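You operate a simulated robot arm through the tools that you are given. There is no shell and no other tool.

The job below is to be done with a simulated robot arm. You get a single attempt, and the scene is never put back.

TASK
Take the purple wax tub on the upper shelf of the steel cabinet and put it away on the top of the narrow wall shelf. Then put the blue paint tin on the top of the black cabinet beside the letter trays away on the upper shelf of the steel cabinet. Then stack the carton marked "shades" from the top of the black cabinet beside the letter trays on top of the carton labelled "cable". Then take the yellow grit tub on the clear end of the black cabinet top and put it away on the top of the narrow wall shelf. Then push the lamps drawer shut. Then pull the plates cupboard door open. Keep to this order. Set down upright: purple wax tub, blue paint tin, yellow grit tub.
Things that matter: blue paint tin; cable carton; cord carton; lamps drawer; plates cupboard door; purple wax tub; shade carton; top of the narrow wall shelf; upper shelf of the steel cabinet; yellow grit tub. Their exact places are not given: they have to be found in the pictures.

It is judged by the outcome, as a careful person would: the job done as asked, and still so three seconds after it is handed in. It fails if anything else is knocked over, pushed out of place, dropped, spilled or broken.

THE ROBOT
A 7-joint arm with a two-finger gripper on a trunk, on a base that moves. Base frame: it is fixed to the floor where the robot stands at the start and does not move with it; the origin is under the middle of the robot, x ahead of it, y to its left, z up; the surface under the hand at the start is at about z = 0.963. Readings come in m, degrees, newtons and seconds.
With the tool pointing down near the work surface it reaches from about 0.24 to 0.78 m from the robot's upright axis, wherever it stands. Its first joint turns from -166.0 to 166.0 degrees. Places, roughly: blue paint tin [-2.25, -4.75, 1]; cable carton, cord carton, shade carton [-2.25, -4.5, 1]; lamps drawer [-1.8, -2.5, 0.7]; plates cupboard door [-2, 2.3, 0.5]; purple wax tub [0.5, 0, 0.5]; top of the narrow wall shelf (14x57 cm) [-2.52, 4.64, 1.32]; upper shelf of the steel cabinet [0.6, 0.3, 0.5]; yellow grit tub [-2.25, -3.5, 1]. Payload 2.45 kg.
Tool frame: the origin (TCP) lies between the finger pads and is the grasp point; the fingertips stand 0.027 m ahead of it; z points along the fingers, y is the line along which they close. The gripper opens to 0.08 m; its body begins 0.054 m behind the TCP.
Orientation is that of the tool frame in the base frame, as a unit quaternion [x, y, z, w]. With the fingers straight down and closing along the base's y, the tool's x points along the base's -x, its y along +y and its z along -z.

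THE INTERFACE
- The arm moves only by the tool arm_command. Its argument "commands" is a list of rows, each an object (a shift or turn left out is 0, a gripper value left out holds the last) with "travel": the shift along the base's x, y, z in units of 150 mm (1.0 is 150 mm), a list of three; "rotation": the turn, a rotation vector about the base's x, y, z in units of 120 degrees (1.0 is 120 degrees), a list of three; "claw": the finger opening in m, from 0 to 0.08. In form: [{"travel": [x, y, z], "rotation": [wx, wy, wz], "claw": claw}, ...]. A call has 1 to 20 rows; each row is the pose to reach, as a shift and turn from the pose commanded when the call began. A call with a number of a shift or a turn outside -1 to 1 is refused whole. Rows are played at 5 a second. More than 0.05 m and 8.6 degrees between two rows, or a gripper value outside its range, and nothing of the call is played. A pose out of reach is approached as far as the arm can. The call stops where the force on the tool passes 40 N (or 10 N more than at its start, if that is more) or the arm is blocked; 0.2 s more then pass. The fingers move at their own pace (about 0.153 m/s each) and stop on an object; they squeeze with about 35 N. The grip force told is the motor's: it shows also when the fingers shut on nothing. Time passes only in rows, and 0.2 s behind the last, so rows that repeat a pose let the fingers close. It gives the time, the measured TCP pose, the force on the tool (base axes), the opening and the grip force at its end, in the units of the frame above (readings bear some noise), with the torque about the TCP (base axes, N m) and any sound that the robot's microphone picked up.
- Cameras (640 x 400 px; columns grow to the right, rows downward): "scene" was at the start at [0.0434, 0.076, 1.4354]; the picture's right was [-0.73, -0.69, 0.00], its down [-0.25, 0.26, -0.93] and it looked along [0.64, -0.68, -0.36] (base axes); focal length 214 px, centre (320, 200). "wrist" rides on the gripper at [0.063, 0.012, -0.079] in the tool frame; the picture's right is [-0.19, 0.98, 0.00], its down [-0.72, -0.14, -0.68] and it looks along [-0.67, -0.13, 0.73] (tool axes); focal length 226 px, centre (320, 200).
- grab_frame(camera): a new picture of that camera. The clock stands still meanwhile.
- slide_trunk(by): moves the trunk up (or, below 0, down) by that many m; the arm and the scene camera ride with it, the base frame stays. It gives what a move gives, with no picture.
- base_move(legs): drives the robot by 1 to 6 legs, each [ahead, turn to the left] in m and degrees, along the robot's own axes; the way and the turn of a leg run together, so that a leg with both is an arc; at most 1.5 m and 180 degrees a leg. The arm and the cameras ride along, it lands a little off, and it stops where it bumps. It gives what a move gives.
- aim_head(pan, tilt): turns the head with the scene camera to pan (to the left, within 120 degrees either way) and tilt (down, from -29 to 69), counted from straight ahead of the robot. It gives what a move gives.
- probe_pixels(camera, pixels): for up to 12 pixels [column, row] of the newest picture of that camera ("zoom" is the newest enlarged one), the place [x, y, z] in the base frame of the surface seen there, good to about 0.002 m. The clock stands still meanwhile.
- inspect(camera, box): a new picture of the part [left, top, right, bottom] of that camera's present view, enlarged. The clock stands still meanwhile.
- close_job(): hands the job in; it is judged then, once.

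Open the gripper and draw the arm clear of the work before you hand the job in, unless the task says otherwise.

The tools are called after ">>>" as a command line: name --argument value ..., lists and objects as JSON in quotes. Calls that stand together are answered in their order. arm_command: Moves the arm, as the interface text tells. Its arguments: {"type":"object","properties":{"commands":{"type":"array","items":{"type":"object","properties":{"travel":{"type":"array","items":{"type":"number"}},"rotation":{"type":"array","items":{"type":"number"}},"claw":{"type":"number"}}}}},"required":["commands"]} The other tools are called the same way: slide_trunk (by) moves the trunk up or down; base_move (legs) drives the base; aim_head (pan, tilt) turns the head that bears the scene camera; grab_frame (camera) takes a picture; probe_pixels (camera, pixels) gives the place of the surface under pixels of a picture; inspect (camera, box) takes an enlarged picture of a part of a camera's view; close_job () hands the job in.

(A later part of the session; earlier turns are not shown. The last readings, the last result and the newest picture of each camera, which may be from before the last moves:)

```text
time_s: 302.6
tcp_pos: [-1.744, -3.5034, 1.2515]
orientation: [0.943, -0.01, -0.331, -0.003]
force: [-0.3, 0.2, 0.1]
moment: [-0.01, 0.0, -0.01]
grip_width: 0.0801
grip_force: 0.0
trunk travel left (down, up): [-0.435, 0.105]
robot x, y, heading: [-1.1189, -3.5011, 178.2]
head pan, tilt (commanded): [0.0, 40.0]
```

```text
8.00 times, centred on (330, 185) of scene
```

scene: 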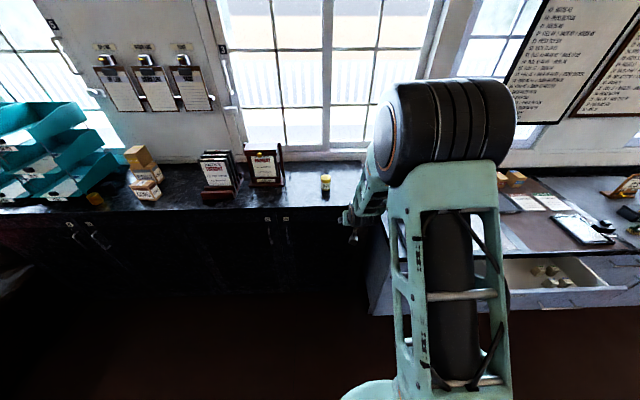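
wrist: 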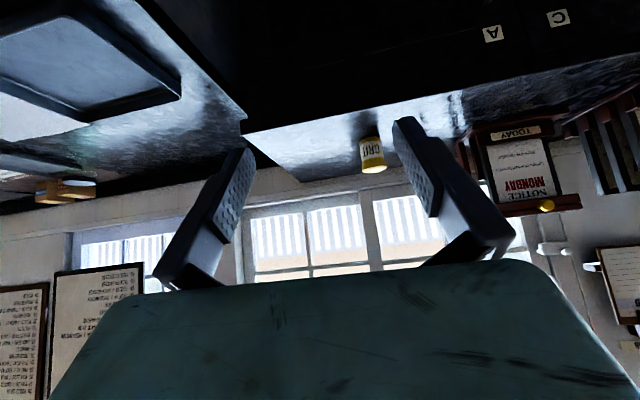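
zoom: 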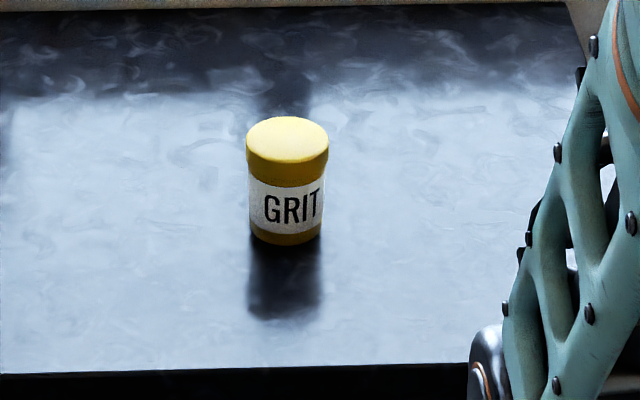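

>>> probe_pixels --camera "zoom" --pixels '[[287, 137], [249, 140], [326, 142], [287, 119], [287, 158], [285, 200], [285, 240], [252, 190], [322, 185], [200, 250], [400, 250], [285, 370]]'

```text
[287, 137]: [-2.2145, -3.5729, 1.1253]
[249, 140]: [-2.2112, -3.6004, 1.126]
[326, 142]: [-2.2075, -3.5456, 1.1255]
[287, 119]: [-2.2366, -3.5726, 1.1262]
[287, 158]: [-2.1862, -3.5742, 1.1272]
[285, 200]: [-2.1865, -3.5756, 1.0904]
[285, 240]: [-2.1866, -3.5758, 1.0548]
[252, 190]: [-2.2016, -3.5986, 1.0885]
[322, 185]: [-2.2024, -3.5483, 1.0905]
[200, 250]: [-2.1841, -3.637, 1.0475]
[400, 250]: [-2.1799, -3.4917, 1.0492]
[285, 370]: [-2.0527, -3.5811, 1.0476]
```

GRIT: centre ≈(-2.213,-3.573), top 1.126, ~55 mm wide. I drive forward 0.45 m with a small left turn to square up (hand above everything at z≈1.25).

>>> base_move --legs '[[0, 4], [0.45, 0], [0, -2]]'

>>> grab_frame --camera "wrist"

>>> grab_frame --camera "scene"

```text
time_s: 306.2
tcp_pos: [-2.1912, -3.5454, 1.2511]
orientation: [0.944, 0.006, -0.33, 0.002]
force: [0.1, 0.7, -0.6]
moment: [-0.04, -0.01, 0.0]
grip_width: 0.08
grip_force: 0.0
trunk travel left (down, up): [-0.435, 0.105]
robot x, y, heading: [-1.5635, -3.5252, -179.7]
head pan, tilt (commanded): [0.0, 40.0]
```

```text
taken
```

wrist: 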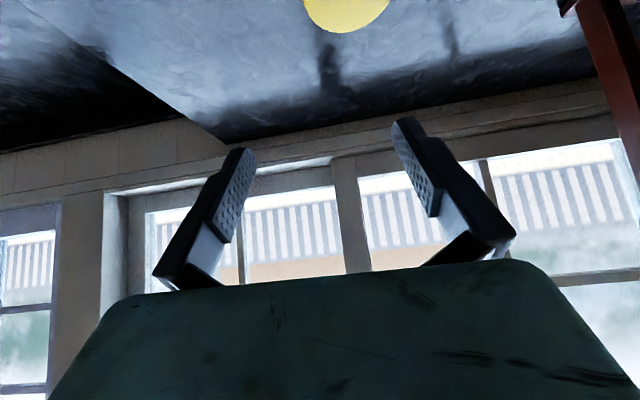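

```text
taken
```

scene: 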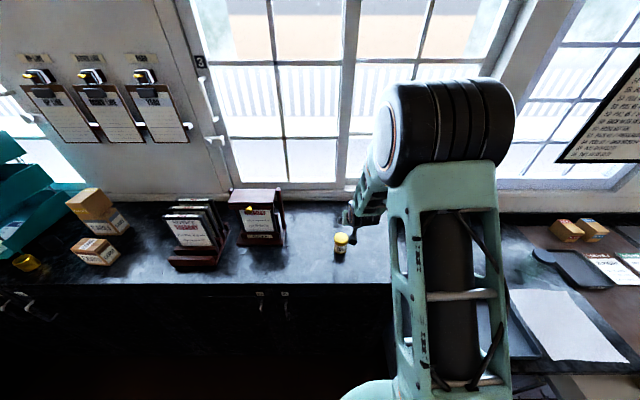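

>>> inspect --camera "scene" --box '[308, 215, 372, 255]'

```text
10.00 times, centred on (340, 235) of scene
```

zoom: 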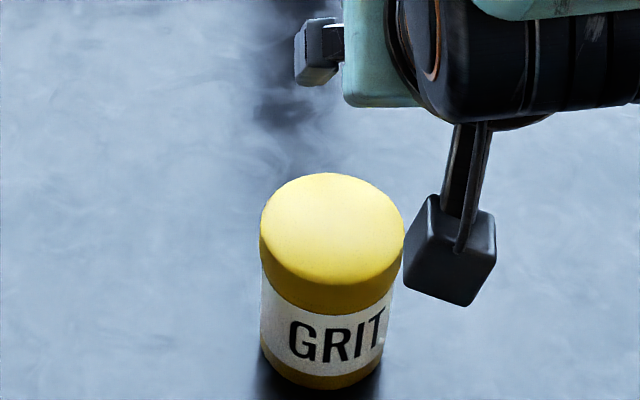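

>>> probe_pixels --camera "zoom" --pixels '[[332, 230], [263, 225], [402, 240], [335, 175], [330, 284], [325, 385], [262, 300], [393, 310]]'

```text
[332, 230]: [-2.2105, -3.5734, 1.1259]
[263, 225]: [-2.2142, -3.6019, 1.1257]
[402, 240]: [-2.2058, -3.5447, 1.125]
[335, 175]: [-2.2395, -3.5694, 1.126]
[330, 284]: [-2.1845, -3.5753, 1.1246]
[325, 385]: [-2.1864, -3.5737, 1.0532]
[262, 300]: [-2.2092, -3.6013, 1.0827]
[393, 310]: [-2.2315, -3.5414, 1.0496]
```

Centre confirmed (-2.212,-3.573). I move above and descend with the fingers open to TCP z≈1.098.

>>> arm_command --commands '[{"travel": [-0.07, -0.09, 0]}, {"travel": [-0.139, -0.184, 0]}, {"travel": [-0.139, -0.184, -0.2]}, {"travel": [-0.139, -0.184, -0.4]}, {"travel": [-0.139, -0.184, -0.4]}]'

>>> arm_command --commands '[{"travel": [0, 0, -0.2]}, {"travel": [0, 0, -0.4]}, {"travel": [0, 0, -0.62]}, {"travel": [0, 0, -0.62]}]'

>>> grab_frame --camera "wrist"

```text
time_s: 307.4
tcp_pos: [-2.2108, -3.5733, 1.1909]
orientation: [0.944, 0.007, -0.331, 0.003]
force: [-0.5, -0.3, 0.5]
moment: [-0.02, -0.01, 0.02]
grip_width: 0.0798
grip_force: 0.1
trunk travel left (down, up): [-0.435, 0.105]
robot x, y, heading: [-1.5675, -3.5223, -179.5]
head pan, tilt (commanded): [0.0, 40.0]
```

```text
time_s: 308.4
tcp_pos: [-2.2098, -3.5745, 1.0966]
orientation: [0.944, 0.007, -0.331, 0.003]
force: [0.6, 0.4, -0.4]
moment: [0.0, -0.01, -0.03]
grip_width: 0.0799
grip_force: 0.1
trunk travel left (down, up): [-0.435, 0.105]
robot x, y, heading: [-1.5687, -3.5189, -179.5]
head pan, tilt (commanded): [0.0, 40.0]
```

```text
taken
```

wrist: 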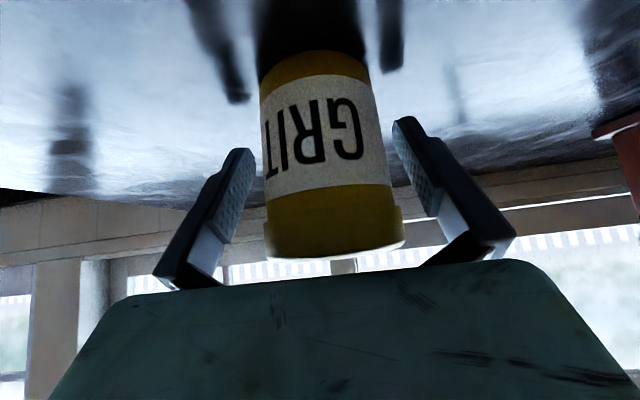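

The tub is centred between the fingers. Close and lift.

>>> arm_command --commands '[{"claw": 0.065}, {"claw": 0.04}, {"claw": 0.0}, {"claw": 0.0}, {"claw": 0.0}]'

>>> arm_command --commands '[{"travel": [0, 0, 0.2]}, {"travel": [0, 0, 0.4]}, {"travel": [0, 0, 0.6]}, {"travel": [0, 0, 0.8]}, {"travel": [0, 0, 0.8]}]'

>>> grab_frame --camera "wrist"

```text
time_s: 309.6
tcp_pos: [-2.2101, -3.5741, 1.0974]
orientation: [0.944, 0.007, -0.33, 0.003]
force: [0.4, 0.1, 0.8]
moment: [0.03, 0.03, -0.03]
grip_width: 0.0581
grip_force: 35.2
trunk travel left (down, up): [-0.435, 0.105]
robot x, y, heading: [-1.5684, -3.5204, -179.5]
head pan, tilt (commanded): [0.0, 40.0]
```

```text
time_s: 310.8
tcp_pos: [-2.2112, -3.5732, 1.2172]
orientation: [0.944, 0.006, -0.33, 0.002]
force: [-0.6, 0.0, -3.3]
moment: [-0.02, -0.01, -0.01]
grip_width: 0.0586
grip_force: 35.1
trunk travel left (down, up): [-0.435, 0.105]
robot x, y, heading: [-1.5667, -3.5214, -179.6]
head pan, tilt (commanded): [0.0, 40.0]
```

```text
taken
```

wrist: 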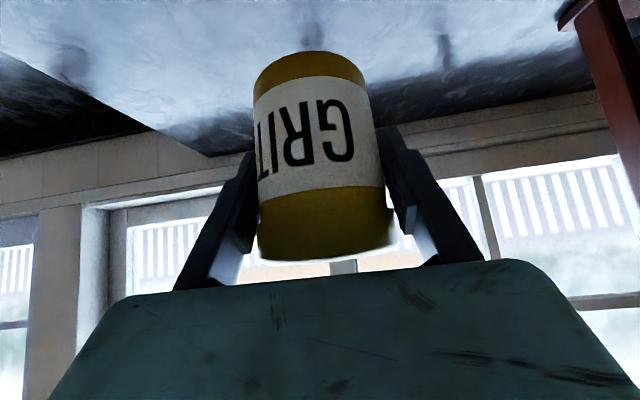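

GRIT is held. I back into the aisle, turn and drive up the room, checking heading on the way.

>>> base_move --legs '[[-0.62, 0], [0, -90.5], [1.5, 0], [1.5, 0]]'

```text
time_s: 332.1
tcp_pos: [-1.1823, 0.1201, 1.2167]
orientation: [0.687, -0.647, -0.241, -0.226]
force: [-0.1, -0.3, -2.9]
moment: [0.01, -0.03, -0.03]
grip_width: 0.0584
grip_force: 34.5
trunk travel left (down, up): [-0.435, 0.105]
robot x, y, heading: [-1.0986, -0.5202, 92.6]
head pan, tilt (commanded): [0.0, 40.0]
```

Heading is 92.6°, drifting slightly left; I correct by -4.6° and continue to y≈3.85.

>>> base_move --legs '[[0, -4.6], [1.5, 0], [1.5, 0], [1.37, 0]]'

>>> aim_head --pan 60 --tilt 15

>>> grab_frame --camera "scene"

```text
time_s: 353.6
tcp_pos: [-1.0646, 4.5258, 1.2179]
orientation: [-0.664, 0.671, 0.232, 0.234]
force: [0.3, 0.2, -3.1]
moment: [-0.03, 0.0, 0.02]
grip_width: 0.0583
grip_force: 34.7
trunk travel left (down, up): [-0.435, 0.105]
robot x, y, heading: [-1.0281, 3.8792, 88.9]
head pan, tilt (commanded): [0.0, 40.0]
```

```text
time_s: 354.9
tcp_pos: [-1.0655, 4.5267, 1.2172]
orientation: [-0.664, 0.671, 0.232, 0.234]
force: [-0.3, 0.5, -2.8]
moment: [0.01, -0.02, -0.01]
grip_width: 0.0584
grip_force: 35.1
trunk travel left (down, up): [-0.435, 0.105]
robot x, y, heading: [-1.0295, 3.8761, 88.9]
head pan, tilt (commanded): [60.0, 15.0]
```

```text
taken
```

scene: 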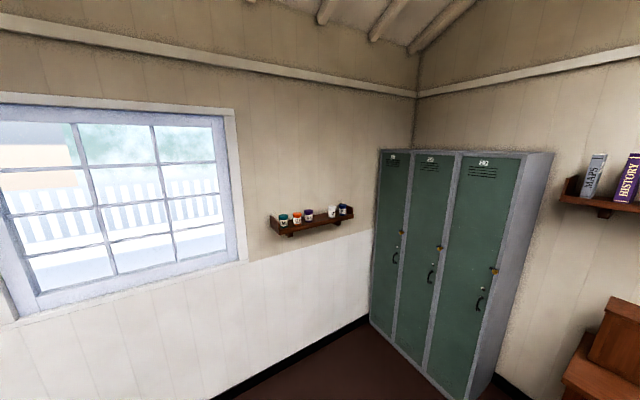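

I choose a stop at about (-1.5, 4.5) so the arm tip stays ≥0.2 m from the lockers, then face the wall.

>>> base_move --legs '[[0, 38.1], [0.781, 0], [0, 53]]'

>>> aim_head --pan 0 --tilt 35

>>> grab_frame --camera "scene"

```text
time_s: 363.4
tcp_pos: [-2.1445, 4.4796, 1.2186]
orientation: [0.944, -0.003, -0.329, 0.0]
force: [-0.3, 0.2, -2.0]
moment: [0.0, -0.02, 0.01]
grip_width: 0.0585
grip_force: 34.8
trunk travel left (down, up): [-0.435, 0.105]
robot x, y, heading: [-1.5007, 4.5199, 179.1]
head pan, tilt (commanded): [60.0, 15.0]
```

```text
time_s: 364.7
tcp_pos: [-2.1463, 4.4803, 1.2176]
orientation: [0.944, -0.004, -0.329, -0.001]
force: [-0.6, -0.4, -2.9]
moment: [0.0, 0.0, -0.03]
grip_width: 0.0582
grip_force: 34.8
trunk travel left (down, up): [-0.435, 0.105]
robot x, y, heading: [-1.4974, 4.5194, 179.1]
head pan, tilt (commanded): [0.0, 35.0]
```

```text
taken
```

scene: 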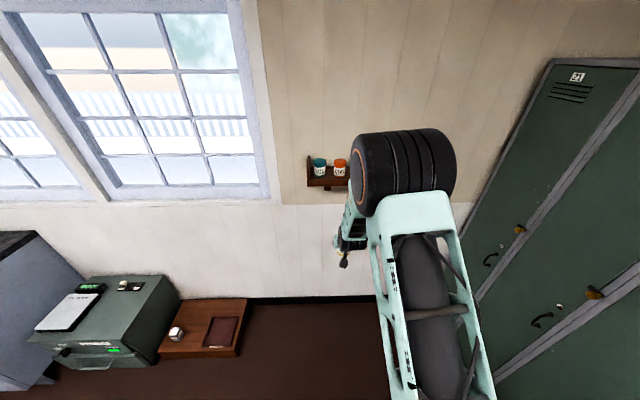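

Facing the shelf. I shift the hand sideways to y≈4.685 in two calls, then raise the trunk 0.1 m.

>>> arm_command --commands '[{"travel": [0, 0.2, 0.1]}, {"travel": [0, 0.4, 0.2]}, {"travel": [0, 0.6, 0.3]}, {"travel": [0, 0.8, 0.3]}, {"travel": [0, 1.0, 0.3]}, {"travel": [0, 1.0, 0.3]}]'

>>> arm_command --commands '[{"travel": [0, 0.18, 0]}, {"travel": [0, 0.367, 0]}, {"travel": [0, 0.367, 0]}]'

>>> slide_trunk --by 0.1

>>> arm_command --commands '[{"travel": [0, 0, 0.2]}, {"travel": [0, 0, 0.4]}, {"travel": [0, 0, 0.6]}, {"travel": [0, 0, 0.6]}]'

>>> grab_frame --camera "scene"

>>> grab_frame --camera "wrist"

```text
time_s: 366.1
tcp_pos: [-2.1433, 4.6281, 1.264]
orientation: [0.944, -0.003, -0.33, -0.001]
force: [-0.1, -0.4, -1.8]
moment: [-0.01, 0.0, -0.02]
grip_width: 0.0585
grip_force: 35.0
trunk travel left (down, up): [-0.435, 0.105]
robot x, y, heading: [-1.5024, 4.5162, 179.3]
head pan, tilt (commanded): [0.0, 35.0]
```

```text
time_s: 366.9
tcp_pos: [-2.1459, 4.6848, 1.2637]
orientation: [0.944, -0.003, -0.33, -0.002]
force: [0.4, 0.1, -2.4]
moment: [0.02, -0.03, -0.01]
grip_width: 0.0585
grip_force: 34.5
trunk travel left (down, up): [-0.435, 0.105]
robot x, y, heading: [-1.4977, 4.5195, 179.2]
head pan, tilt (commanded): [0.0, 35.0]
```

```text
time_s: 368.3
tcp_pos: [-2.1452, 4.6858, 1.3628]
orientation: [0.944, -0.004, -0.33, -0.001]
force: [-0.9, 0.2, -2.8]
moment: [-0.02, -0.02, -0.03]
grip_width: 0.0583
grip_force: 34.8
trunk travel left (down, up): [-0.535, 0.005]
robot x, y, heading: [-1.5025, 4.5208, 179.2]
head pan, tilt (commanded): [0.0, 35.0]
```

```text
time_s: 369.3
tcp_pos: [-2.1453, 4.6843, 1.4529]
orientation: [0.944, -0.004, -0.329, -0.001]
force: [-0.8, 0.6, -2.6]
moment: [0.02, 0.0, -0.04]
grip_width: 0.0583
grip_force: 34.6
trunk travel left (down, up): [-0.535, 0.005]
robot x, y, heading: [-1.5016, 4.5153, 178.9]
head pan, tilt (commanded): [0.0, 35.0]
```

```text
taken
```

scene: 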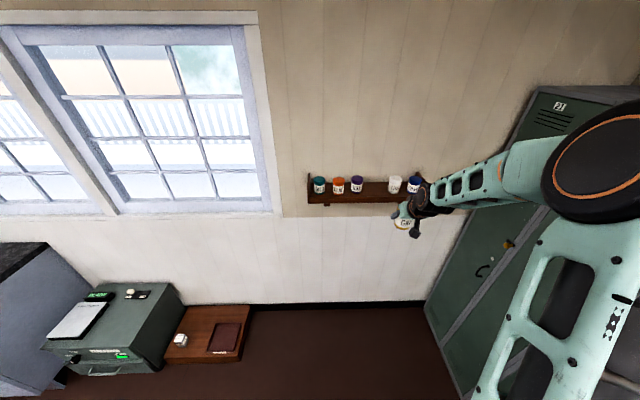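

```text
taken
```

wrist: 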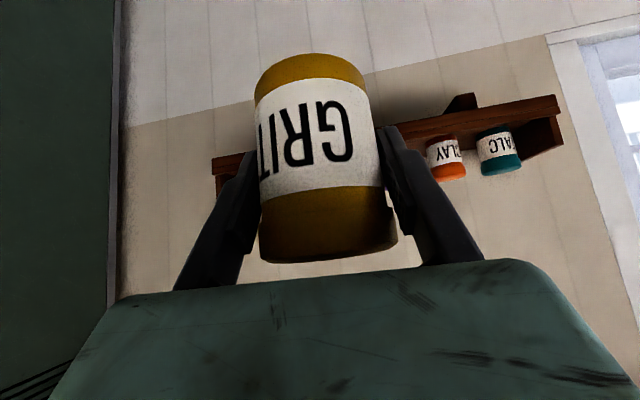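

The shelf with WAX between CLAY and LIME is clearly visible. I zoom and probe WAX and LIME edges.

>>> inspect --camera "scene" --box '[300, 160, 428, 240]'

```text
5.00 times, centred on (364, 200) of scene
```

zoom: 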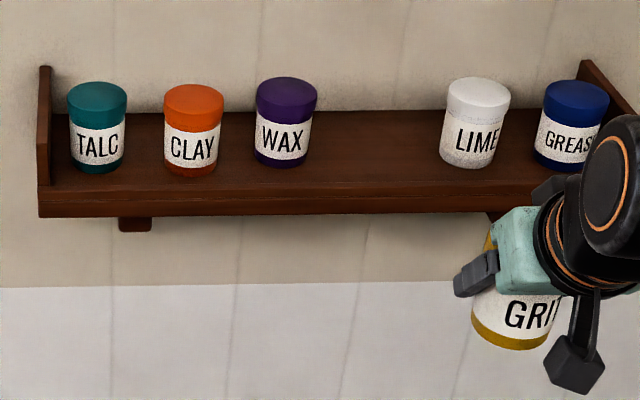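

>>> probe_pixels --camera "zoom" --pixels '[[286, 92], [258, 95], [315, 97], [286, 80], [287, 107], [478, 92], [448, 95], [508, 98], [380, 150], [380, 120], [380, 190], [478, 78]]'

```text
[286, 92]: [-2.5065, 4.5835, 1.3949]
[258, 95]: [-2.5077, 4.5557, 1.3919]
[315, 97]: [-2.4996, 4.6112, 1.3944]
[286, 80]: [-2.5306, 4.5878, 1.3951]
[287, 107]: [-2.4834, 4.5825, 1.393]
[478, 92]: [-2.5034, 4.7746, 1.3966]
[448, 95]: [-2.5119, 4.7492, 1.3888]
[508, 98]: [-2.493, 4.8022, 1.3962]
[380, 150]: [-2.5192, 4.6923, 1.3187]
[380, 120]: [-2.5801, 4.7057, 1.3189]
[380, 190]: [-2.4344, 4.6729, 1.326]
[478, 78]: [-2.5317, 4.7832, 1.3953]
```

Gap between WAX (edge 4.612) and LIME (4.749): centre 4.681. I drive forward 0.26 m at z≈1.453 (above the tubs' tops 1.396).

>>> base_move --legs '[[0.26, 0]]'

>>> grab_frame --camera "wrist"

>>> grab_frame --camera "scene"

```text
time_s: 371.1
tcp_pos: [-2.4086, 4.6878, 1.4514]
orientation: [0.944, -0.004, -0.33, 0.0]
force: [-0.6, 0.0, -2.4]
moment: [0.0, 0.02, 0.01]
grip_width: 0.0584
grip_force: 35.3
trunk travel left (down, up): [-0.535, 0.005]
robot x, y, heading: [-1.7608, 4.5222, 179.5]
head pan, tilt (commanded): [0.0, 35.0]
```

```text
taken
```

wrist: 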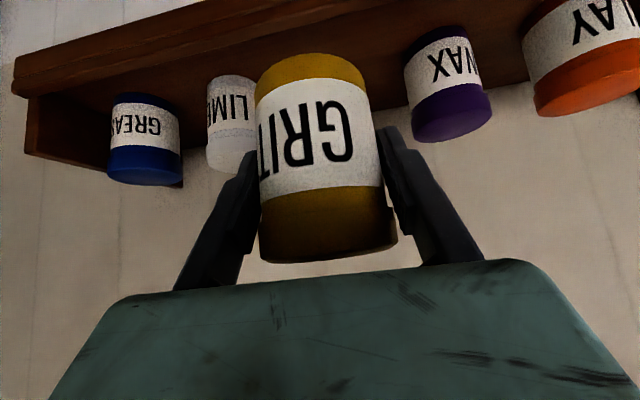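

```text
taken
```

scene: 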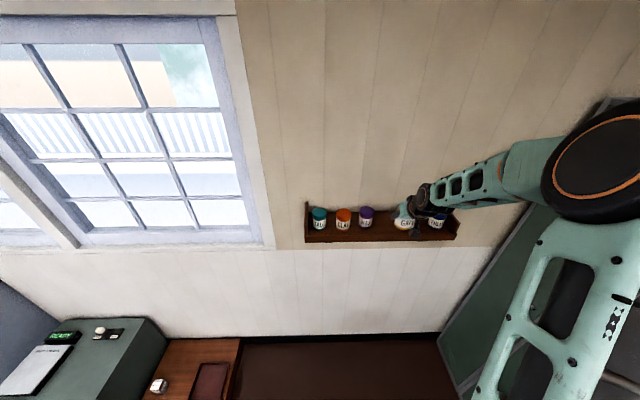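

I extend to above the spot (-2.51, 4.681).

>>> arm_command --commands '[{"travel": [-0.14, -0.02, 0.02]}, {"travel": [-0.28, -0.04, 0.02]}, {"travel": [-0.42, -0.045, 0.02]}, {"travel": [-0.56, -0.045, 0.02]}, {"travel": [-0.676, -0.045, 0.02]}, {"travel": [-0.676, -0.045, 0.02]}]'

>>> grab_frame --camera "wrist"

>>> inspect --camera "scene" --box '[300, 180, 460, 280]'

```text
time_s: 372.6
tcp_pos: [-2.5104, 4.6817, 1.4547]
orientation: [0.944, -0.004, -0.33, -0.001]
force: [0.2, 0.0, -2.8]
moment: [0.0, -0.02, 0.01]
grip_width: 0.0584
grip_force: 34.7
trunk travel left (down, up): [-0.535, 0.005]
robot x, y, heading: [-1.7616, 4.5226, 179.1]
head pan, tilt (commanded): [0.0, 35.0]
```

```text
taken
```

wrist: 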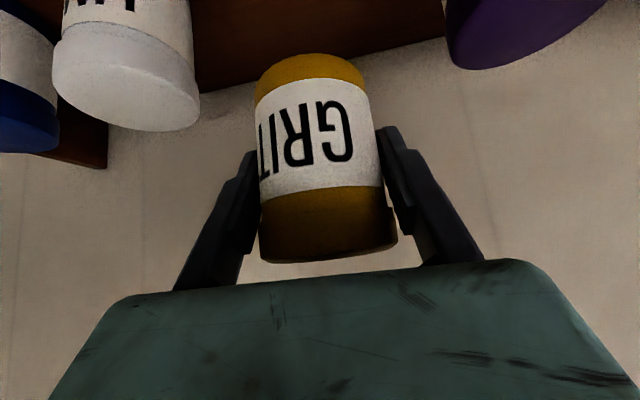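

```text
4.00 times, centred on (380, 230) of scene
```

zoom: 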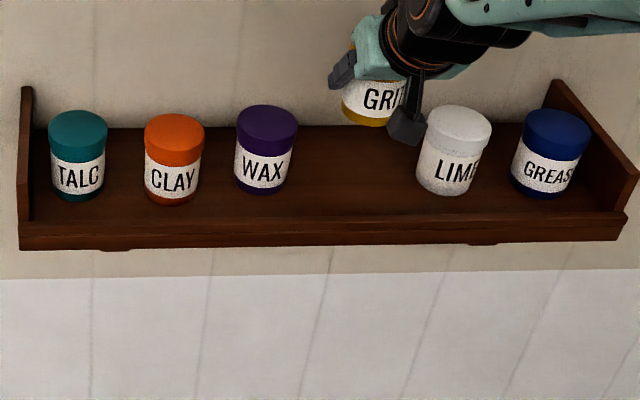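

Centred over the gap. I lower to TCP z≈1.374.

>>> arm_command --commands '[{"travel": [0, 0, -0.13]}, {"travel": [0, 0, -0.26]}, {"travel": [0, 0, -0.4]}, {"travel": [0, 0, -0.53]}, {"travel": [0, 0, -0.53]}]'

>>> grab_frame --camera "wrist"

>>> inspect --camera "scene" --box '[300, 180, 460, 280]'

```text
time_s: 373.8
tcp_pos: [-2.5086, 4.6806, 1.3767]
orientation: [0.944, -0.003, -0.33, 0.0]
force: [0.6, 0.0, -3.2]
moment: [-0.01, -0.02, -0.03]
grip_width: 0.0585
grip_force: 35.4
trunk travel left (down, up): [-0.535, 0.005]
robot x, y, heading: [-1.7612, 4.5211, 179.1]
head pan, tilt (commanded): [0.0, 35.0]
```

```text
taken
```

wrist: 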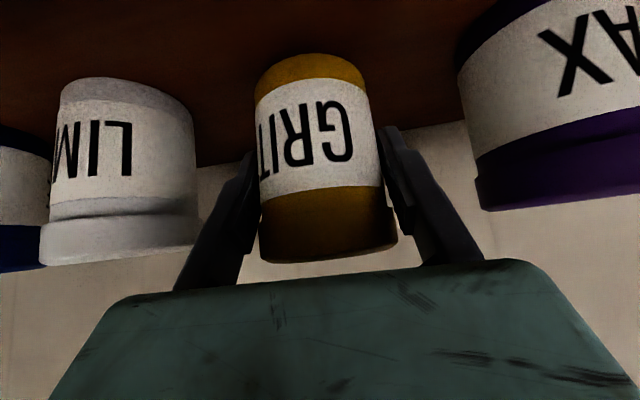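

```text
4.00 times, centred on (380, 230) of scene
```

zoom: 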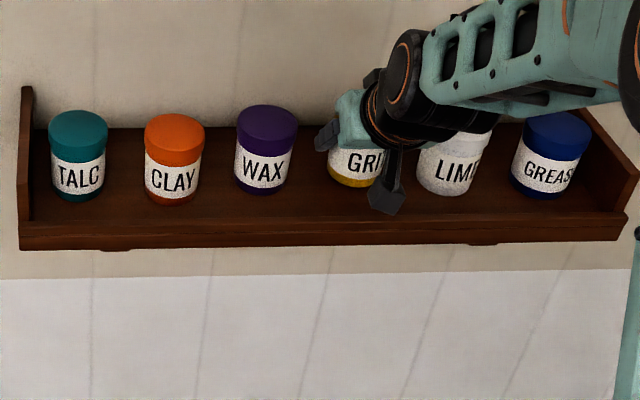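

Both neighbours are clear. I creep down to contact (expected ≈1.368).

>>> arm_command --commands '[{"travel": [0, 0, -0.015]}, {"travel": [0, 0, -0.03]}, {"travel": [0, 0, -0.045]}, {"travel": [0, 0, -0.045]}]'

>>> arm_command --commands '[{"travel": [0, 0, -0.008]}, {"travel": [0, 0, -0.014]}, {"travel": [0, 0, -0.014]}]'

```text
time_s: 374.8
tcp_pos: [-2.5088, 4.6815, 1.3695]
orientation: [0.944, -0.004, -0.329, -0.001]
force: [-0.4, 0.4, -2.5]
moment: [0.02, 0.0, 0.0]
grip_width: 0.0584
grip_force: 34.9
trunk travel left (down, up): [-0.535, 0.005]
robot x, y, heading: [-1.7655, 4.5229, 179.0]
head pan, tilt (commanded): [0.0, 35.0]
```

```text
time_s: 375.6
tcp_pos: [-2.5096, 4.6804, 1.3675]
orientation: [0.944, -0.004, -0.331, -0.001]
force: [-1.3, 1.5, 2.9]
moment: [0.16, 0.04, 0.03]
grip_width: 0.0583
grip_force: 34.7
trunk travel left (down, up): [-0.535, 0.005]
robot x, y, heading: [-1.7616, 4.52, 179.0]
head pan, tilt (commanded): [0.0, 35.0]
```

Contact reached (force now +2.9 N). I open to 70 mm, check, then withdraw along the tool axis.

>>> arm_command --commands '[{"claw": 0.063}, {"claw": 0.07}, {"claw": 0.07}, {"claw": 0.07}]'

>>> grab_frame --camera "wrist"

```text
time_s: 376.6
tcp_pos: [-2.5104, 4.6801, 1.368]
orientation: [0.944, -0.004, -0.329, -0.001]
force: [0.0, -0.6, 0.4]
moment: [0.0, -0.01, -0.02]
grip_width: 0.0698
grip_force: 0.2
trunk travel left (down, up): [-0.535, 0.005]
robot x, y, heading: [-1.7625, 4.5203, 179.1]
head pan, tilt (commanded): [0.0, 35.0]
```

```text
taken
```

wrist: 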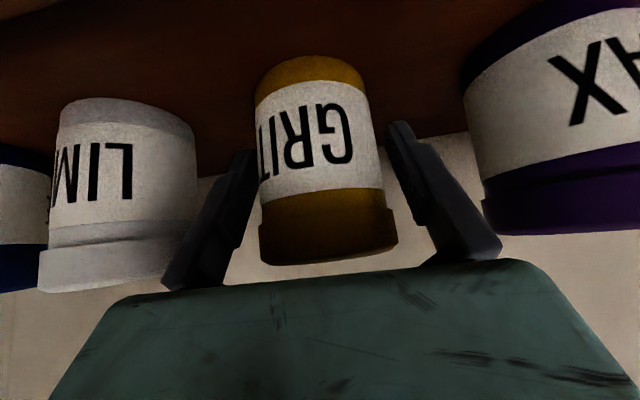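

GRIT stands free. I withdraw along the tool axis in small steps.

>>> arm_command --commands '[{"travel": [0.06, 0, 0.08]}, {"travel": [0.12, 0, 0.15]}, {"travel": [0.25, 0, 0.3]}, {"travel": [0.4, 0, 0.45]}, {"travel": [0.55, 0, 0.55]}, {"travel": [0.75, 0, 0.55]}, {"travel": [0.95, 0, 0.55]}, {"travel": [0.95, 0, 0.55]}]'

>>> grab_frame --camera "wrist"

>>> inspect --camera "scene" --box '[300, 180, 460, 280]'

```text
time_s: 378.4
tcp_pos: [-2.3669, 4.6811, 1.4493]
orientation: [0.944, -0.003, -0.329, 0.0]
force: [-0.2, -0.5, 0.2]
moment: [0.0, -0.01, 0.03]
grip_width: 0.0703
grip_force: 0.0
trunk travel left (down, up): [-0.535, 0.005]
robot x, y, heading: [-1.7629, 4.5192, 179.3]
head pan, tilt (commanded): [0.0, 35.0]
```

```text
taken
```

wrist: 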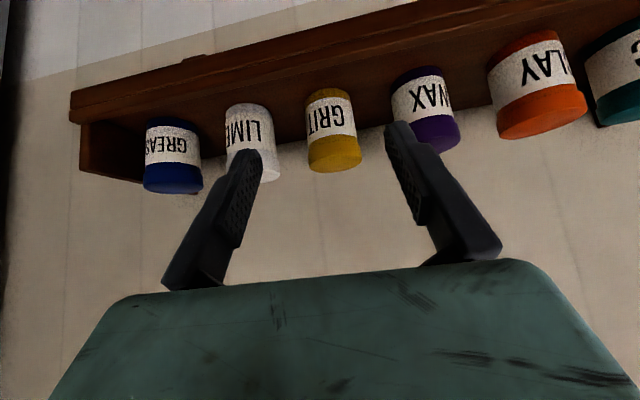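

```text
4.00 times, centred on (380, 230) of scene
```

zoom: 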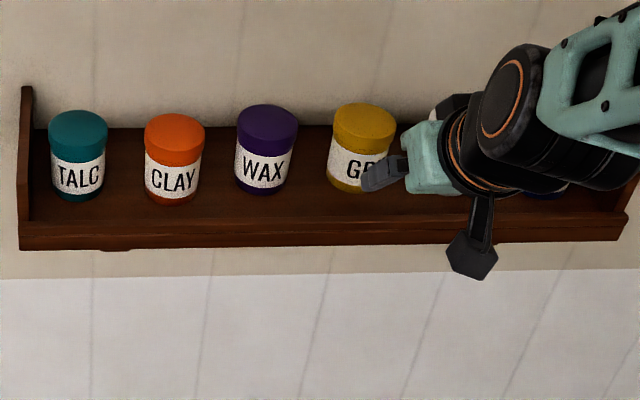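

All six tubs stand upright on the wall shelf. Now I back off, lower the trunk and head down the room to the lamps drawer.

>>> base_move --legs '[[-0.86, 0]]'

>>> grab_frame --camera "scene"

>>> arm_command --commands '[{"travel": [0, -0.2, -0.2]}, {"travel": [0, -0.4, -0.4]}, {"travel": [0, -0.6, -0.6]}, {"travel": [0, -0.8, -0.8]}, {"travel": [0, -1.0, -0.8]}, {"travel": [0, -1.0, -0.8]}]'

>>> slide_trunk --by -0.4

>>> slide_trunk --by -0.1

```text
time_s: 382.9
tcp_pos: [-1.5161, 4.6669, 1.4502]
orientation: [0.944, 0.001, -0.33, 0.001]
force: [-0.5, 0.0, 0.8]
moment: [0.02, 0.01, 0.02]
grip_width: 0.0696
grip_force: 0.0
trunk travel left (down, up): [-0.535, 0.005]
robot x, y, heading: [-0.9105, 4.5124, 179.7]
head pan, tilt (commanded): [0.0, 35.0]
```

```text
taken
```

scene: 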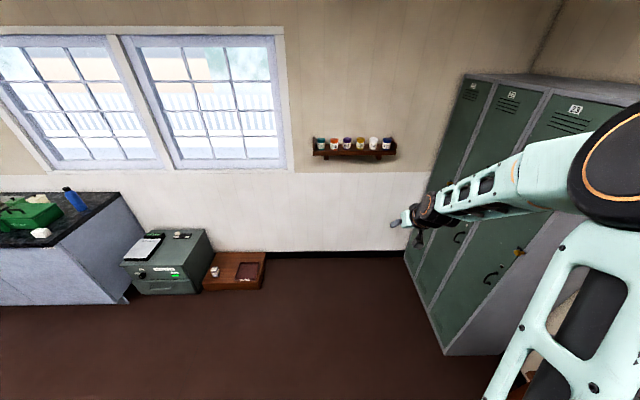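

```text
time_s: 384.3
tcp_pos: [-1.5174, 4.5195, 1.3287]
orientation: [0.944, -0.001, -0.33, 0.0]
force: [-0.3, 0.4, -0.2]
moment: [-0.02, 0.04, 0.0]
grip_width: 0.0701
grip_force: 0.1
trunk travel left (down, up): [-0.535, 0.005]
robot x, y, heading: [-0.9137, 4.5148, 179.6]
head pan, tilt (commanded): [0.0, 35.0]
```

```text
time_s: 388.1
tcp_pos: [-1.5176, 4.5185, 0.9295]
orientation: [0.944, 0.0, -0.33, 0.001]
force: [-0.4, -0.2, 0.1]
moment: [-0.01, 0.02, -0.01]
grip_width: 0.0704
grip_force: 0.0
trunk travel left (down, up): [-0.135, 0.405]
robot x, y, heading: [-0.9108, 4.5133, 179.6]
head pan, tilt (commanded): [0.0, 35.0]
```

```text
time_s: 389.4
tcp_pos: [-1.5181, 4.5177, 0.8295]
orientation: [0.944, 0.0, -0.329, 0.001]
force: [0.5, -0.6, 0.7]
moment: [-0.03, -0.03, -0.01]
grip_width: 0.0701
grip_force: 0.1
trunk travel left (down, up): [-0.035, 0.505]
robot x, y, heading: [-0.9083, 4.5122, 179.4]
head pan, tilt (commanded): [0.0, 35.0]
```

Shelf intact. I turn to face down the room and drive, then correct heading.

>>> base_move --legs '[[0, 90.3], [1.5, 0], [1.5, 0], [1.5, 0]]'

```text
time_s: 414.9
tcp_pos: [-0.9994, -0.6184, 0.8297]
orientation: [0.663, 0.672, -0.231, 0.236]
force: [0.0, -0.4, -0.5]
moment: [-0.01, -0.03, 0.01]
grip_width: 0.07
grip_force: 0.1
trunk travel left (down, up): [-0.035, 0.505]
robot x, y, heading: [-1.0014, -0.0175, -89.5]
head pan, tilt (commanded): [0.0, 35.0]
```

Heading good. I go 1.5 m further and look at the open drawer ahead-right.

>>> base_move --legs '[[1.3, 0]]'

>>> aim_head --pan -40 --tilt 35

>>> grab_frame --camera "scene"

```text
time_s: 421.4
tcp_pos: [-0.9677, -1.9009, 0.8284]
orientation: [0.656, 0.679, -0.228, 0.238]
force: [0.1, -0.1, 0.6]
moment: [-0.03, -0.03, -0.01]
grip_width: 0.0699
grip_force: 0.1
trunk travel left (down, up): [-0.035, 0.505]
robot x, y, heading: [-0.9781, -1.2942, -88.5]
head pan, tilt (commanded): [0.0, 35.0]
```

```text
time_s: 422.5
tcp_pos: [-0.9673, -1.9019, 0.8287]
orientation: [0.656, 0.679, -0.229, 0.237]
force: [0.6, 0.7, -1.2]
moment: [0.0, 0.01, -0.01]
grip_width: 0.0701
grip_force: 0.0
trunk travel left (down, up): [-0.035, 0.505]
robot x, y, heading: [-0.9797, -1.2973, -88.4]
head pan, tilt (commanded): [-40.0, 35.0]
```

```text
taken
```

scene: 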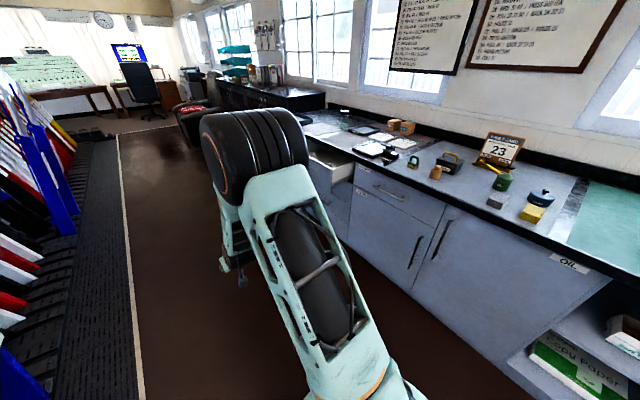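

The open drawer shows at (325,168), partly hidden by the arm. I drive 0.95 m further and turn right to face it.

>>> base_move --legs '[[0, -2], [0.95, 0], [0, -89]]'

>>> aim_head --pan 5 --tilt 35

>>> grab_frame --camera "scene"

>>> grab_frame --camera "wrist"

```text
time_s: 431.6
tcp_pos: [-1.59, -2.2596, 0.8282]
orientation: [0.944, 0.02, -0.329, 0.007]
force: [0.5, 0.2, -0.2]
moment: [-0.01, 0.01, 0.0]
grip_width: 0.0702
grip_force: 0.1
trunk travel left (down, up): [-0.035, 0.505]
robot x, y, heading: [-0.9828, -2.2423, -178.1]
head pan, tilt (commanded): [-40.0, 35.0]
```

```text
time_s: 432.8
tcp_pos: [-1.5887, -2.2612, 0.8286]
orientation: [0.944, 0.02, -0.33, 0.008]
force: [-0.4, -0.1, -0.1]
moment: [-0.01, -0.01, -0.03]
grip_width: 0.0697
grip_force: 0.1
trunk travel left (down, up): [-0.035, 0.505]
robot x, y, heading: [-0.9866, -2.2415, -178.1]
head pan, tilt (commanded): [5.0, 35.0]
```

```text
taken
```

scene: 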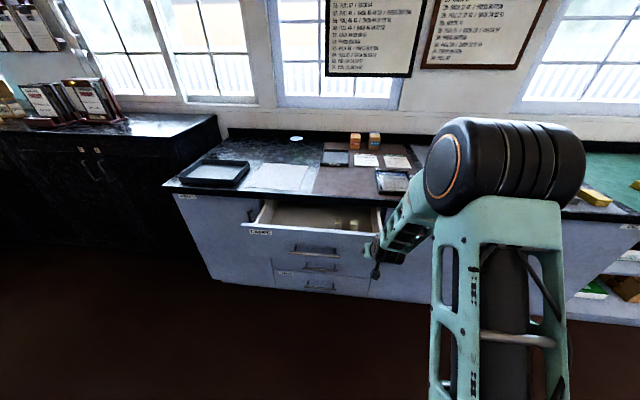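

```text
taken
```

wrist: 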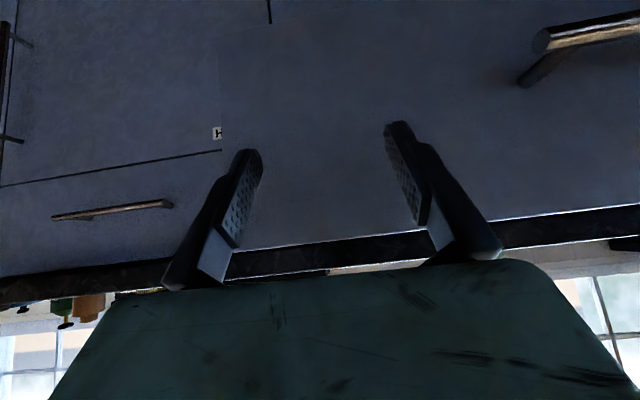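

The open drawer (label at (258,232)) is at left of the hand. I zoom and probe it.

>>> inspect --camera "scene" --box '[220, 180, 412, 300]'

```text
3.33 times, centred on (316, 240) of scene
```

zoom: 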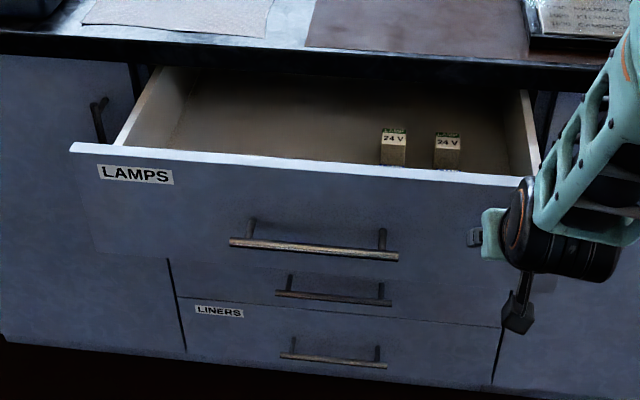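

>>> probe_pixels --camera "zoom" --pixels '[[75, 150], [515, 182], [300, 165], [300, 205], [240, 242], [395, 255], [315, 250], [390, 145], [300, 60], [85, 250], [180, 350], [330, 295]]'

```text
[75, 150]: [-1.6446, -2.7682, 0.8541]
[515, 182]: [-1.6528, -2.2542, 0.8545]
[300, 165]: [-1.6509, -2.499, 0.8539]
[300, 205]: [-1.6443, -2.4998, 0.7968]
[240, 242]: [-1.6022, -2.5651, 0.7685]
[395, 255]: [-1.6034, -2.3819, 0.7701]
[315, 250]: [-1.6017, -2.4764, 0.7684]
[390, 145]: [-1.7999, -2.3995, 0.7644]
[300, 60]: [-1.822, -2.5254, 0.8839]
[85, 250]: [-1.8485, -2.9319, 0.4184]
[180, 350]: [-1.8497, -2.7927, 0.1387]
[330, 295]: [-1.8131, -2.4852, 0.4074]
```

Lamps drawer face is at x≈-1.644 (y -2.77…-2.235, top 0.854), handle bar at x≈-1.602, z≈0.77; closed fronts sit at x≈-1.85. I back away first, then reposition in line with the drawer centre (y≈-2.49).

>>> base_move --legs '[[-0.28, 0], [0, 88], [0.26, 0], [0, -90]]'

>>> arm_command --commands '[{"claw": 0.0}, {"claw": 0.0}, {"claw": 0.0}, {"claw": 0.0}]'

>>> aim_head --pan 10 --tilt 35

>>> grab_frame --camera "scene"

```text
time_s: 443.9
tcp_pos: [-1.3177, -2.4772, 0.8294]
orientation: [0.944, -0.006, -0.33, -0.002]
force: [0.3, 0.9, -0.5]
moment: [-0.03, 0.0, 0.0]
grip_width: 0.0701
grip_force: 0.1
trunk travel left (down, up): [-0.035, 0.505]
robot x, y, heading: [-0.7109, -2.4898, 178.7]
head pan, tilt (commanded): [5.0, 35.0]
```

```text
time_s: 444.9
tcp_pos: [-1.3175, -2.478, 0.8281]
orientation: [0.944, -0.006, -0.329, -0.001]
force: [-0.1, -0.2, 0.9]
moment: [0.0, -0.02, -0.04]
grip_width: 0.0
grip_force: 29.6
trunk travel left (down, up): [-0.035, 0.505]
robot x, y, heading: [-0.7106, -2.4884, 178.6]
head pan, tilt (commanded): [5.0, 35.0]
```

```text
time_s: 445.6
tcp_pos: [-1.3171, -2.4782, 0.8279]
orientation: [0.944, -0.006, -0.33, -0.002]
force: [0.0, -0.9, 0.0]
moment: [0.03, 0.0, 0.0]
grip_width: 0.0002
grip_force: 29.9
trunk travel left (down, up): [-0.035, 0.505]
robot x, y, heading: [-0.707, -2.492, 179.0]
head pan, tilt (commanded): [10.0, 35.0]
```

```text
taken
```

scene: 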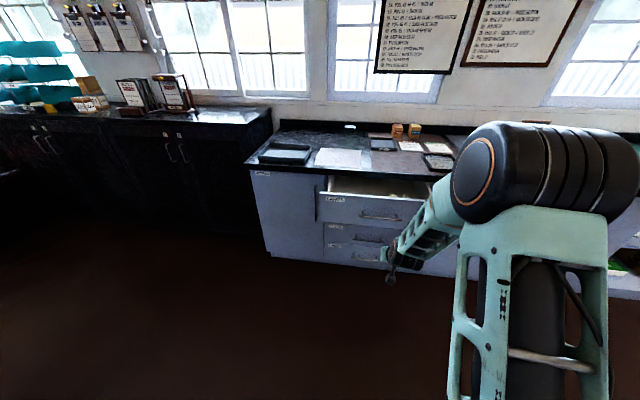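

In line with the drawer. I extend the arm and pitch the closed fingers up to ~30° below horizontal so they clear the worktop edge when pushing.

>>> arm_command --commands '[{"travel": [-0.25, -0.02, 0]}, {"travel": [-0.5, -0.04, 0], "rotation": [0, 0.04, 0]}, {"travel": [-0.7, -0.06, 0.01], "rotation": [0, 0.08, 0]}, {"travel": [-0.9, -0.07, 0.02], "rotation": [0, 0.13, 0]}, {"travel": [-1.0, -0.08, 0.03], "rotation": [0, 0.178, 0]}, {"travel": [-1.0, -0.08, 0.03], "rotation": [0, 0.178, 0]}]'

>>> grab_frame --camera "wrist"

>>> grab_frame --camera "scene"

```text
time_s: 446.9
tcp_pos: [-1.4673, -2.4892, 0.8328]
orientation: [0.866, -0.007, -0.5, -0.001]
force: [0.3, 0.4, -0.8]
moment: [0.01, -0.02, -0.02]
grip_width: 0.0
grip_force: 30.0
trunk travel left (down, up): [-0.035, 0.505]
robot x, y, heading: [-0.7082, -2.4914, 178.6]
head pan, tilt (commanded): [10.0, 35.0]
```

```text
taken
```

wrist: 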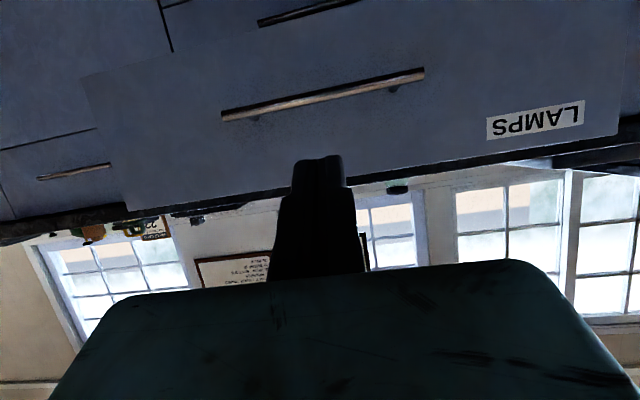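

```text
taken
```

scene: 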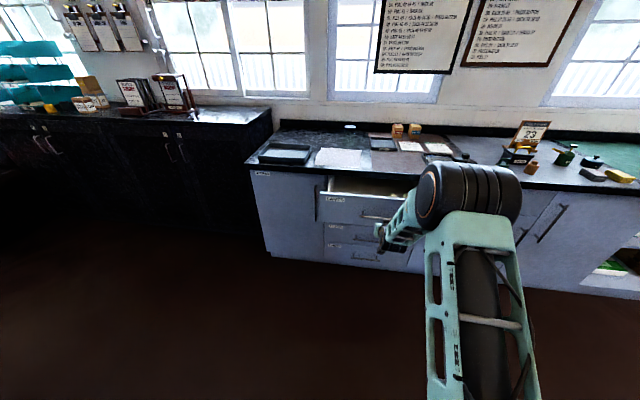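

Fingers at 30° below horizontal, tip ≈(-1.49,-2.49,0.819). I probe the worktop edge and drawer front once more before pushing.

>>> inspect --camera "scene" --box '[300, 150, 428, 230]'

```text
5.00 times, centred on (364, 190) of scene
```

zoom: 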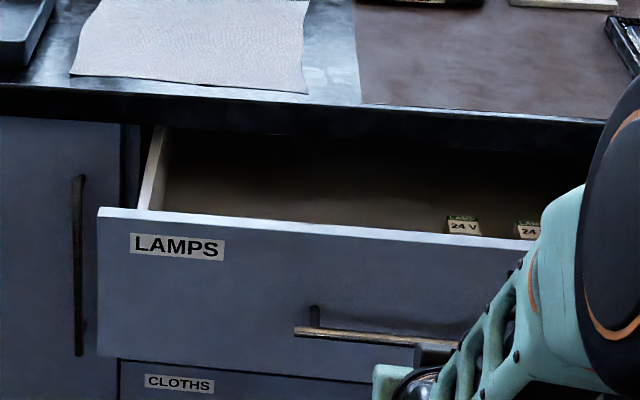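

>>> probe_pixels --camera "zoom" --pixels '[[150, 105], [300, 120], [450, 130], [300, 103], [200, 220], [400, 240], [60, 200], [110, 340], [350, 335], [60, 110], [330, 300], [250, 200]]'

```text
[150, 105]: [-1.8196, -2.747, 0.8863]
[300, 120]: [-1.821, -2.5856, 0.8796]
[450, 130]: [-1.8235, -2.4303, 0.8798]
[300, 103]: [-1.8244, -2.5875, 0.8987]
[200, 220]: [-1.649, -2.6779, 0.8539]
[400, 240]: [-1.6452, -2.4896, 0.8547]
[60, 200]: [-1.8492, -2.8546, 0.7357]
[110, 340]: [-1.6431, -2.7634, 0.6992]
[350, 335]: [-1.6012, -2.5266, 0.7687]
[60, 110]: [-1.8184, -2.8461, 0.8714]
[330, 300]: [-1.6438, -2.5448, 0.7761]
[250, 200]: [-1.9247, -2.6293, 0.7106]
```

Worktop edge at x≈-1.82 (bottom ~0.87); closed fronts at x≈-1.849; so ~0.205 m to push. I lower the tip to z≈0.811 and drive forward to near the drawer face.

>>> arm_command --commands '[{"travel": [0, 0, -0.05]}, {"travel": [0, 0, -0.05]}]'

>>> base_move --legs '[[0.13, 1]]'

>>> grab_frame --camera "wrist"

```text
time_s: 447.6
tcp_pos: [-1.467, -2.4892, 0.8257]
orientation: [0.867, -0.007, -0.499, -0.001]
force: [0.2, 0.5, 0.8]
moment: [0.01, 0.01, -0.02]
grip_width: 0.0
grip_force: 30.4
trunk travel left (down, up): [-0.035, 0.505]
robot x, y, heading: [-0.7114, -2.4928, 178.8]
head pan, tilt (commanded): [10.0, 35.0]
```

```text
time_s: 448.8
tcp_pos: [-1.5972, -2.4997, 0.825]
orientation: [0.866, 0.002, -0.5, 0.004]
force: [-0.2, -0.1, 0.0]
moment: [-0.01, -0.02, 0.02]
grip_width: 0.0003
grip_force: 29.4
trunk travel left (down, up): [-0.035, 0.505]
robot x, y, heading: [-0.8432, -2.4925, 179.8]
head pan, tilt (commanded): [10.0, 35.0]
```

```text
taken
```

wrist: 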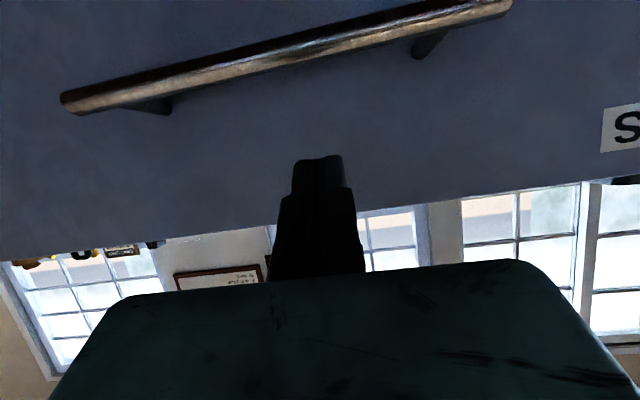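

The tip is ~2 cm from the drawer face, above the handle. I push by driving forward 0.1 m.

>>> base_move --legs '[[0.1, 0]]'

>>> grab_frame --camera "wrist"

>>> inspect --camera "scene" --box '[270, 150, 430, 250]'

```text
time_s: 450.0
tcp_pos: [-1.698, -2.4998, 0.8252]
orientation: [0.867, 0.001, -0.498, 0.004]
force: [1.0, -0.3, -0.4]
moment: [0.02, 0.01, 0.02]
grip_width: 0.0
grip_force: 30.0
trunk travel left (down, up): [-0.035, 0.505]
robot x, y, heading: [-0.9432, -2.4873, 179.8]
head pan, tilt (commanded): [10.0, 35.0]
```

```text
taken
```

wrist: 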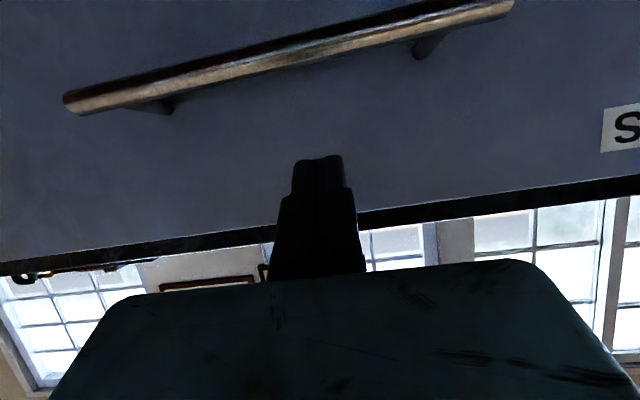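

```text
4.00 times, centred on (350, 200) of scene
```

zoom: 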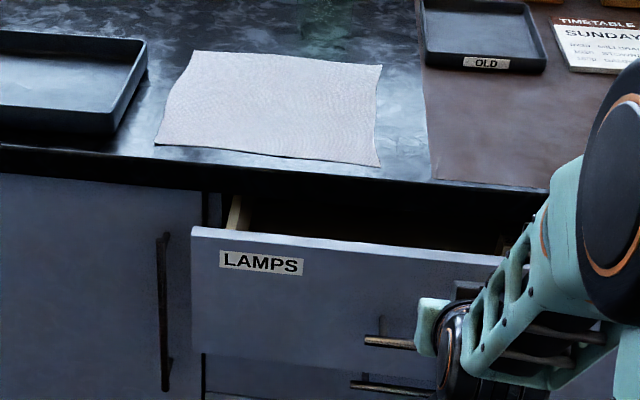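

The drawer moves with the push. I probe the face to see how far it is.

>>> probe_pixels --camera "zoom" --pixels '[[300, 242], [260, 300], [220, 340], [100, 250], [390, 342], [300, 200]]'

```text
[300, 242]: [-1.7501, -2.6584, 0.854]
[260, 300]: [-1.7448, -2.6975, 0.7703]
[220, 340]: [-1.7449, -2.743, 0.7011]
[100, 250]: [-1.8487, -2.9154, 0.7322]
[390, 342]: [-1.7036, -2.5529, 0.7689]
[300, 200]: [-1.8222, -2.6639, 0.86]
```

The face is at x=-1.745 now; 0.104 m to go. I push 0.07 m more and check.

>>> base_move --legs '[[0.07, 0]]'

>>> grab_frame --camera "wrist"

>>> inspect --camera "scene" --box '[270, 150, 430, 250]'

>>> probe_pixels --camera "zoom" --pixels '[[300, 242], [260, 300], [220, 340], [200, 250], [250, 230], [300, 200], [250, 280], [350, 280]]'

```text
time_s: 451.0
tcp_pos: [-1.7675, -2.4976, 0.8259]
orientation: [0.867, 0.001, -0.499, 0.004]
force: [0.3, -0.2, 0.3]
moment: [-0.01, 0.01, 0.0]
grip_width: 0.0
grip_force: 30.2
trunk travel left (down, up): [-0.035, 0.505]
robot x, y, heading: [-1.0105, -2.4857, 179.9]
head pan, tilt (commanded): [10.0, 35.0]
```

```text
taken
```

wrist: 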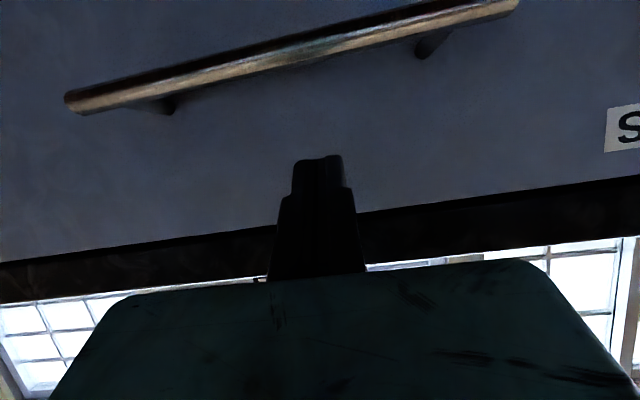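

```text
4.00 times, centred on (350, 200) of scene
```

zoom: 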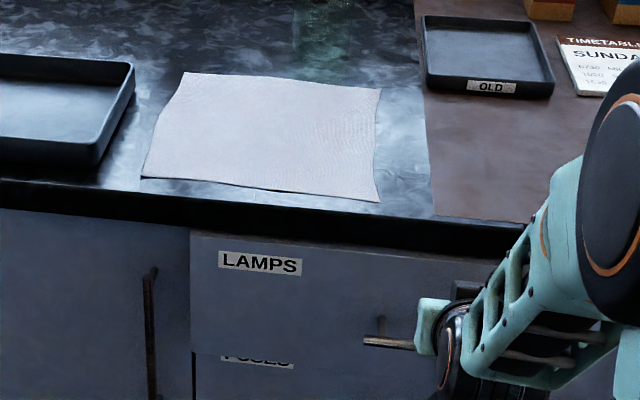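

```text
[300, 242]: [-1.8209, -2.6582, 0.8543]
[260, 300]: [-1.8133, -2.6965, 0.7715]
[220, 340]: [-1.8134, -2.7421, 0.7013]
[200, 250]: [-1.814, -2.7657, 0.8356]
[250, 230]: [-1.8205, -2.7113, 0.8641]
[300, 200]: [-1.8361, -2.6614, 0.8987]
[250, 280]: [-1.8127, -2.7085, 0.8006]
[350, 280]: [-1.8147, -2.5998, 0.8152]
```

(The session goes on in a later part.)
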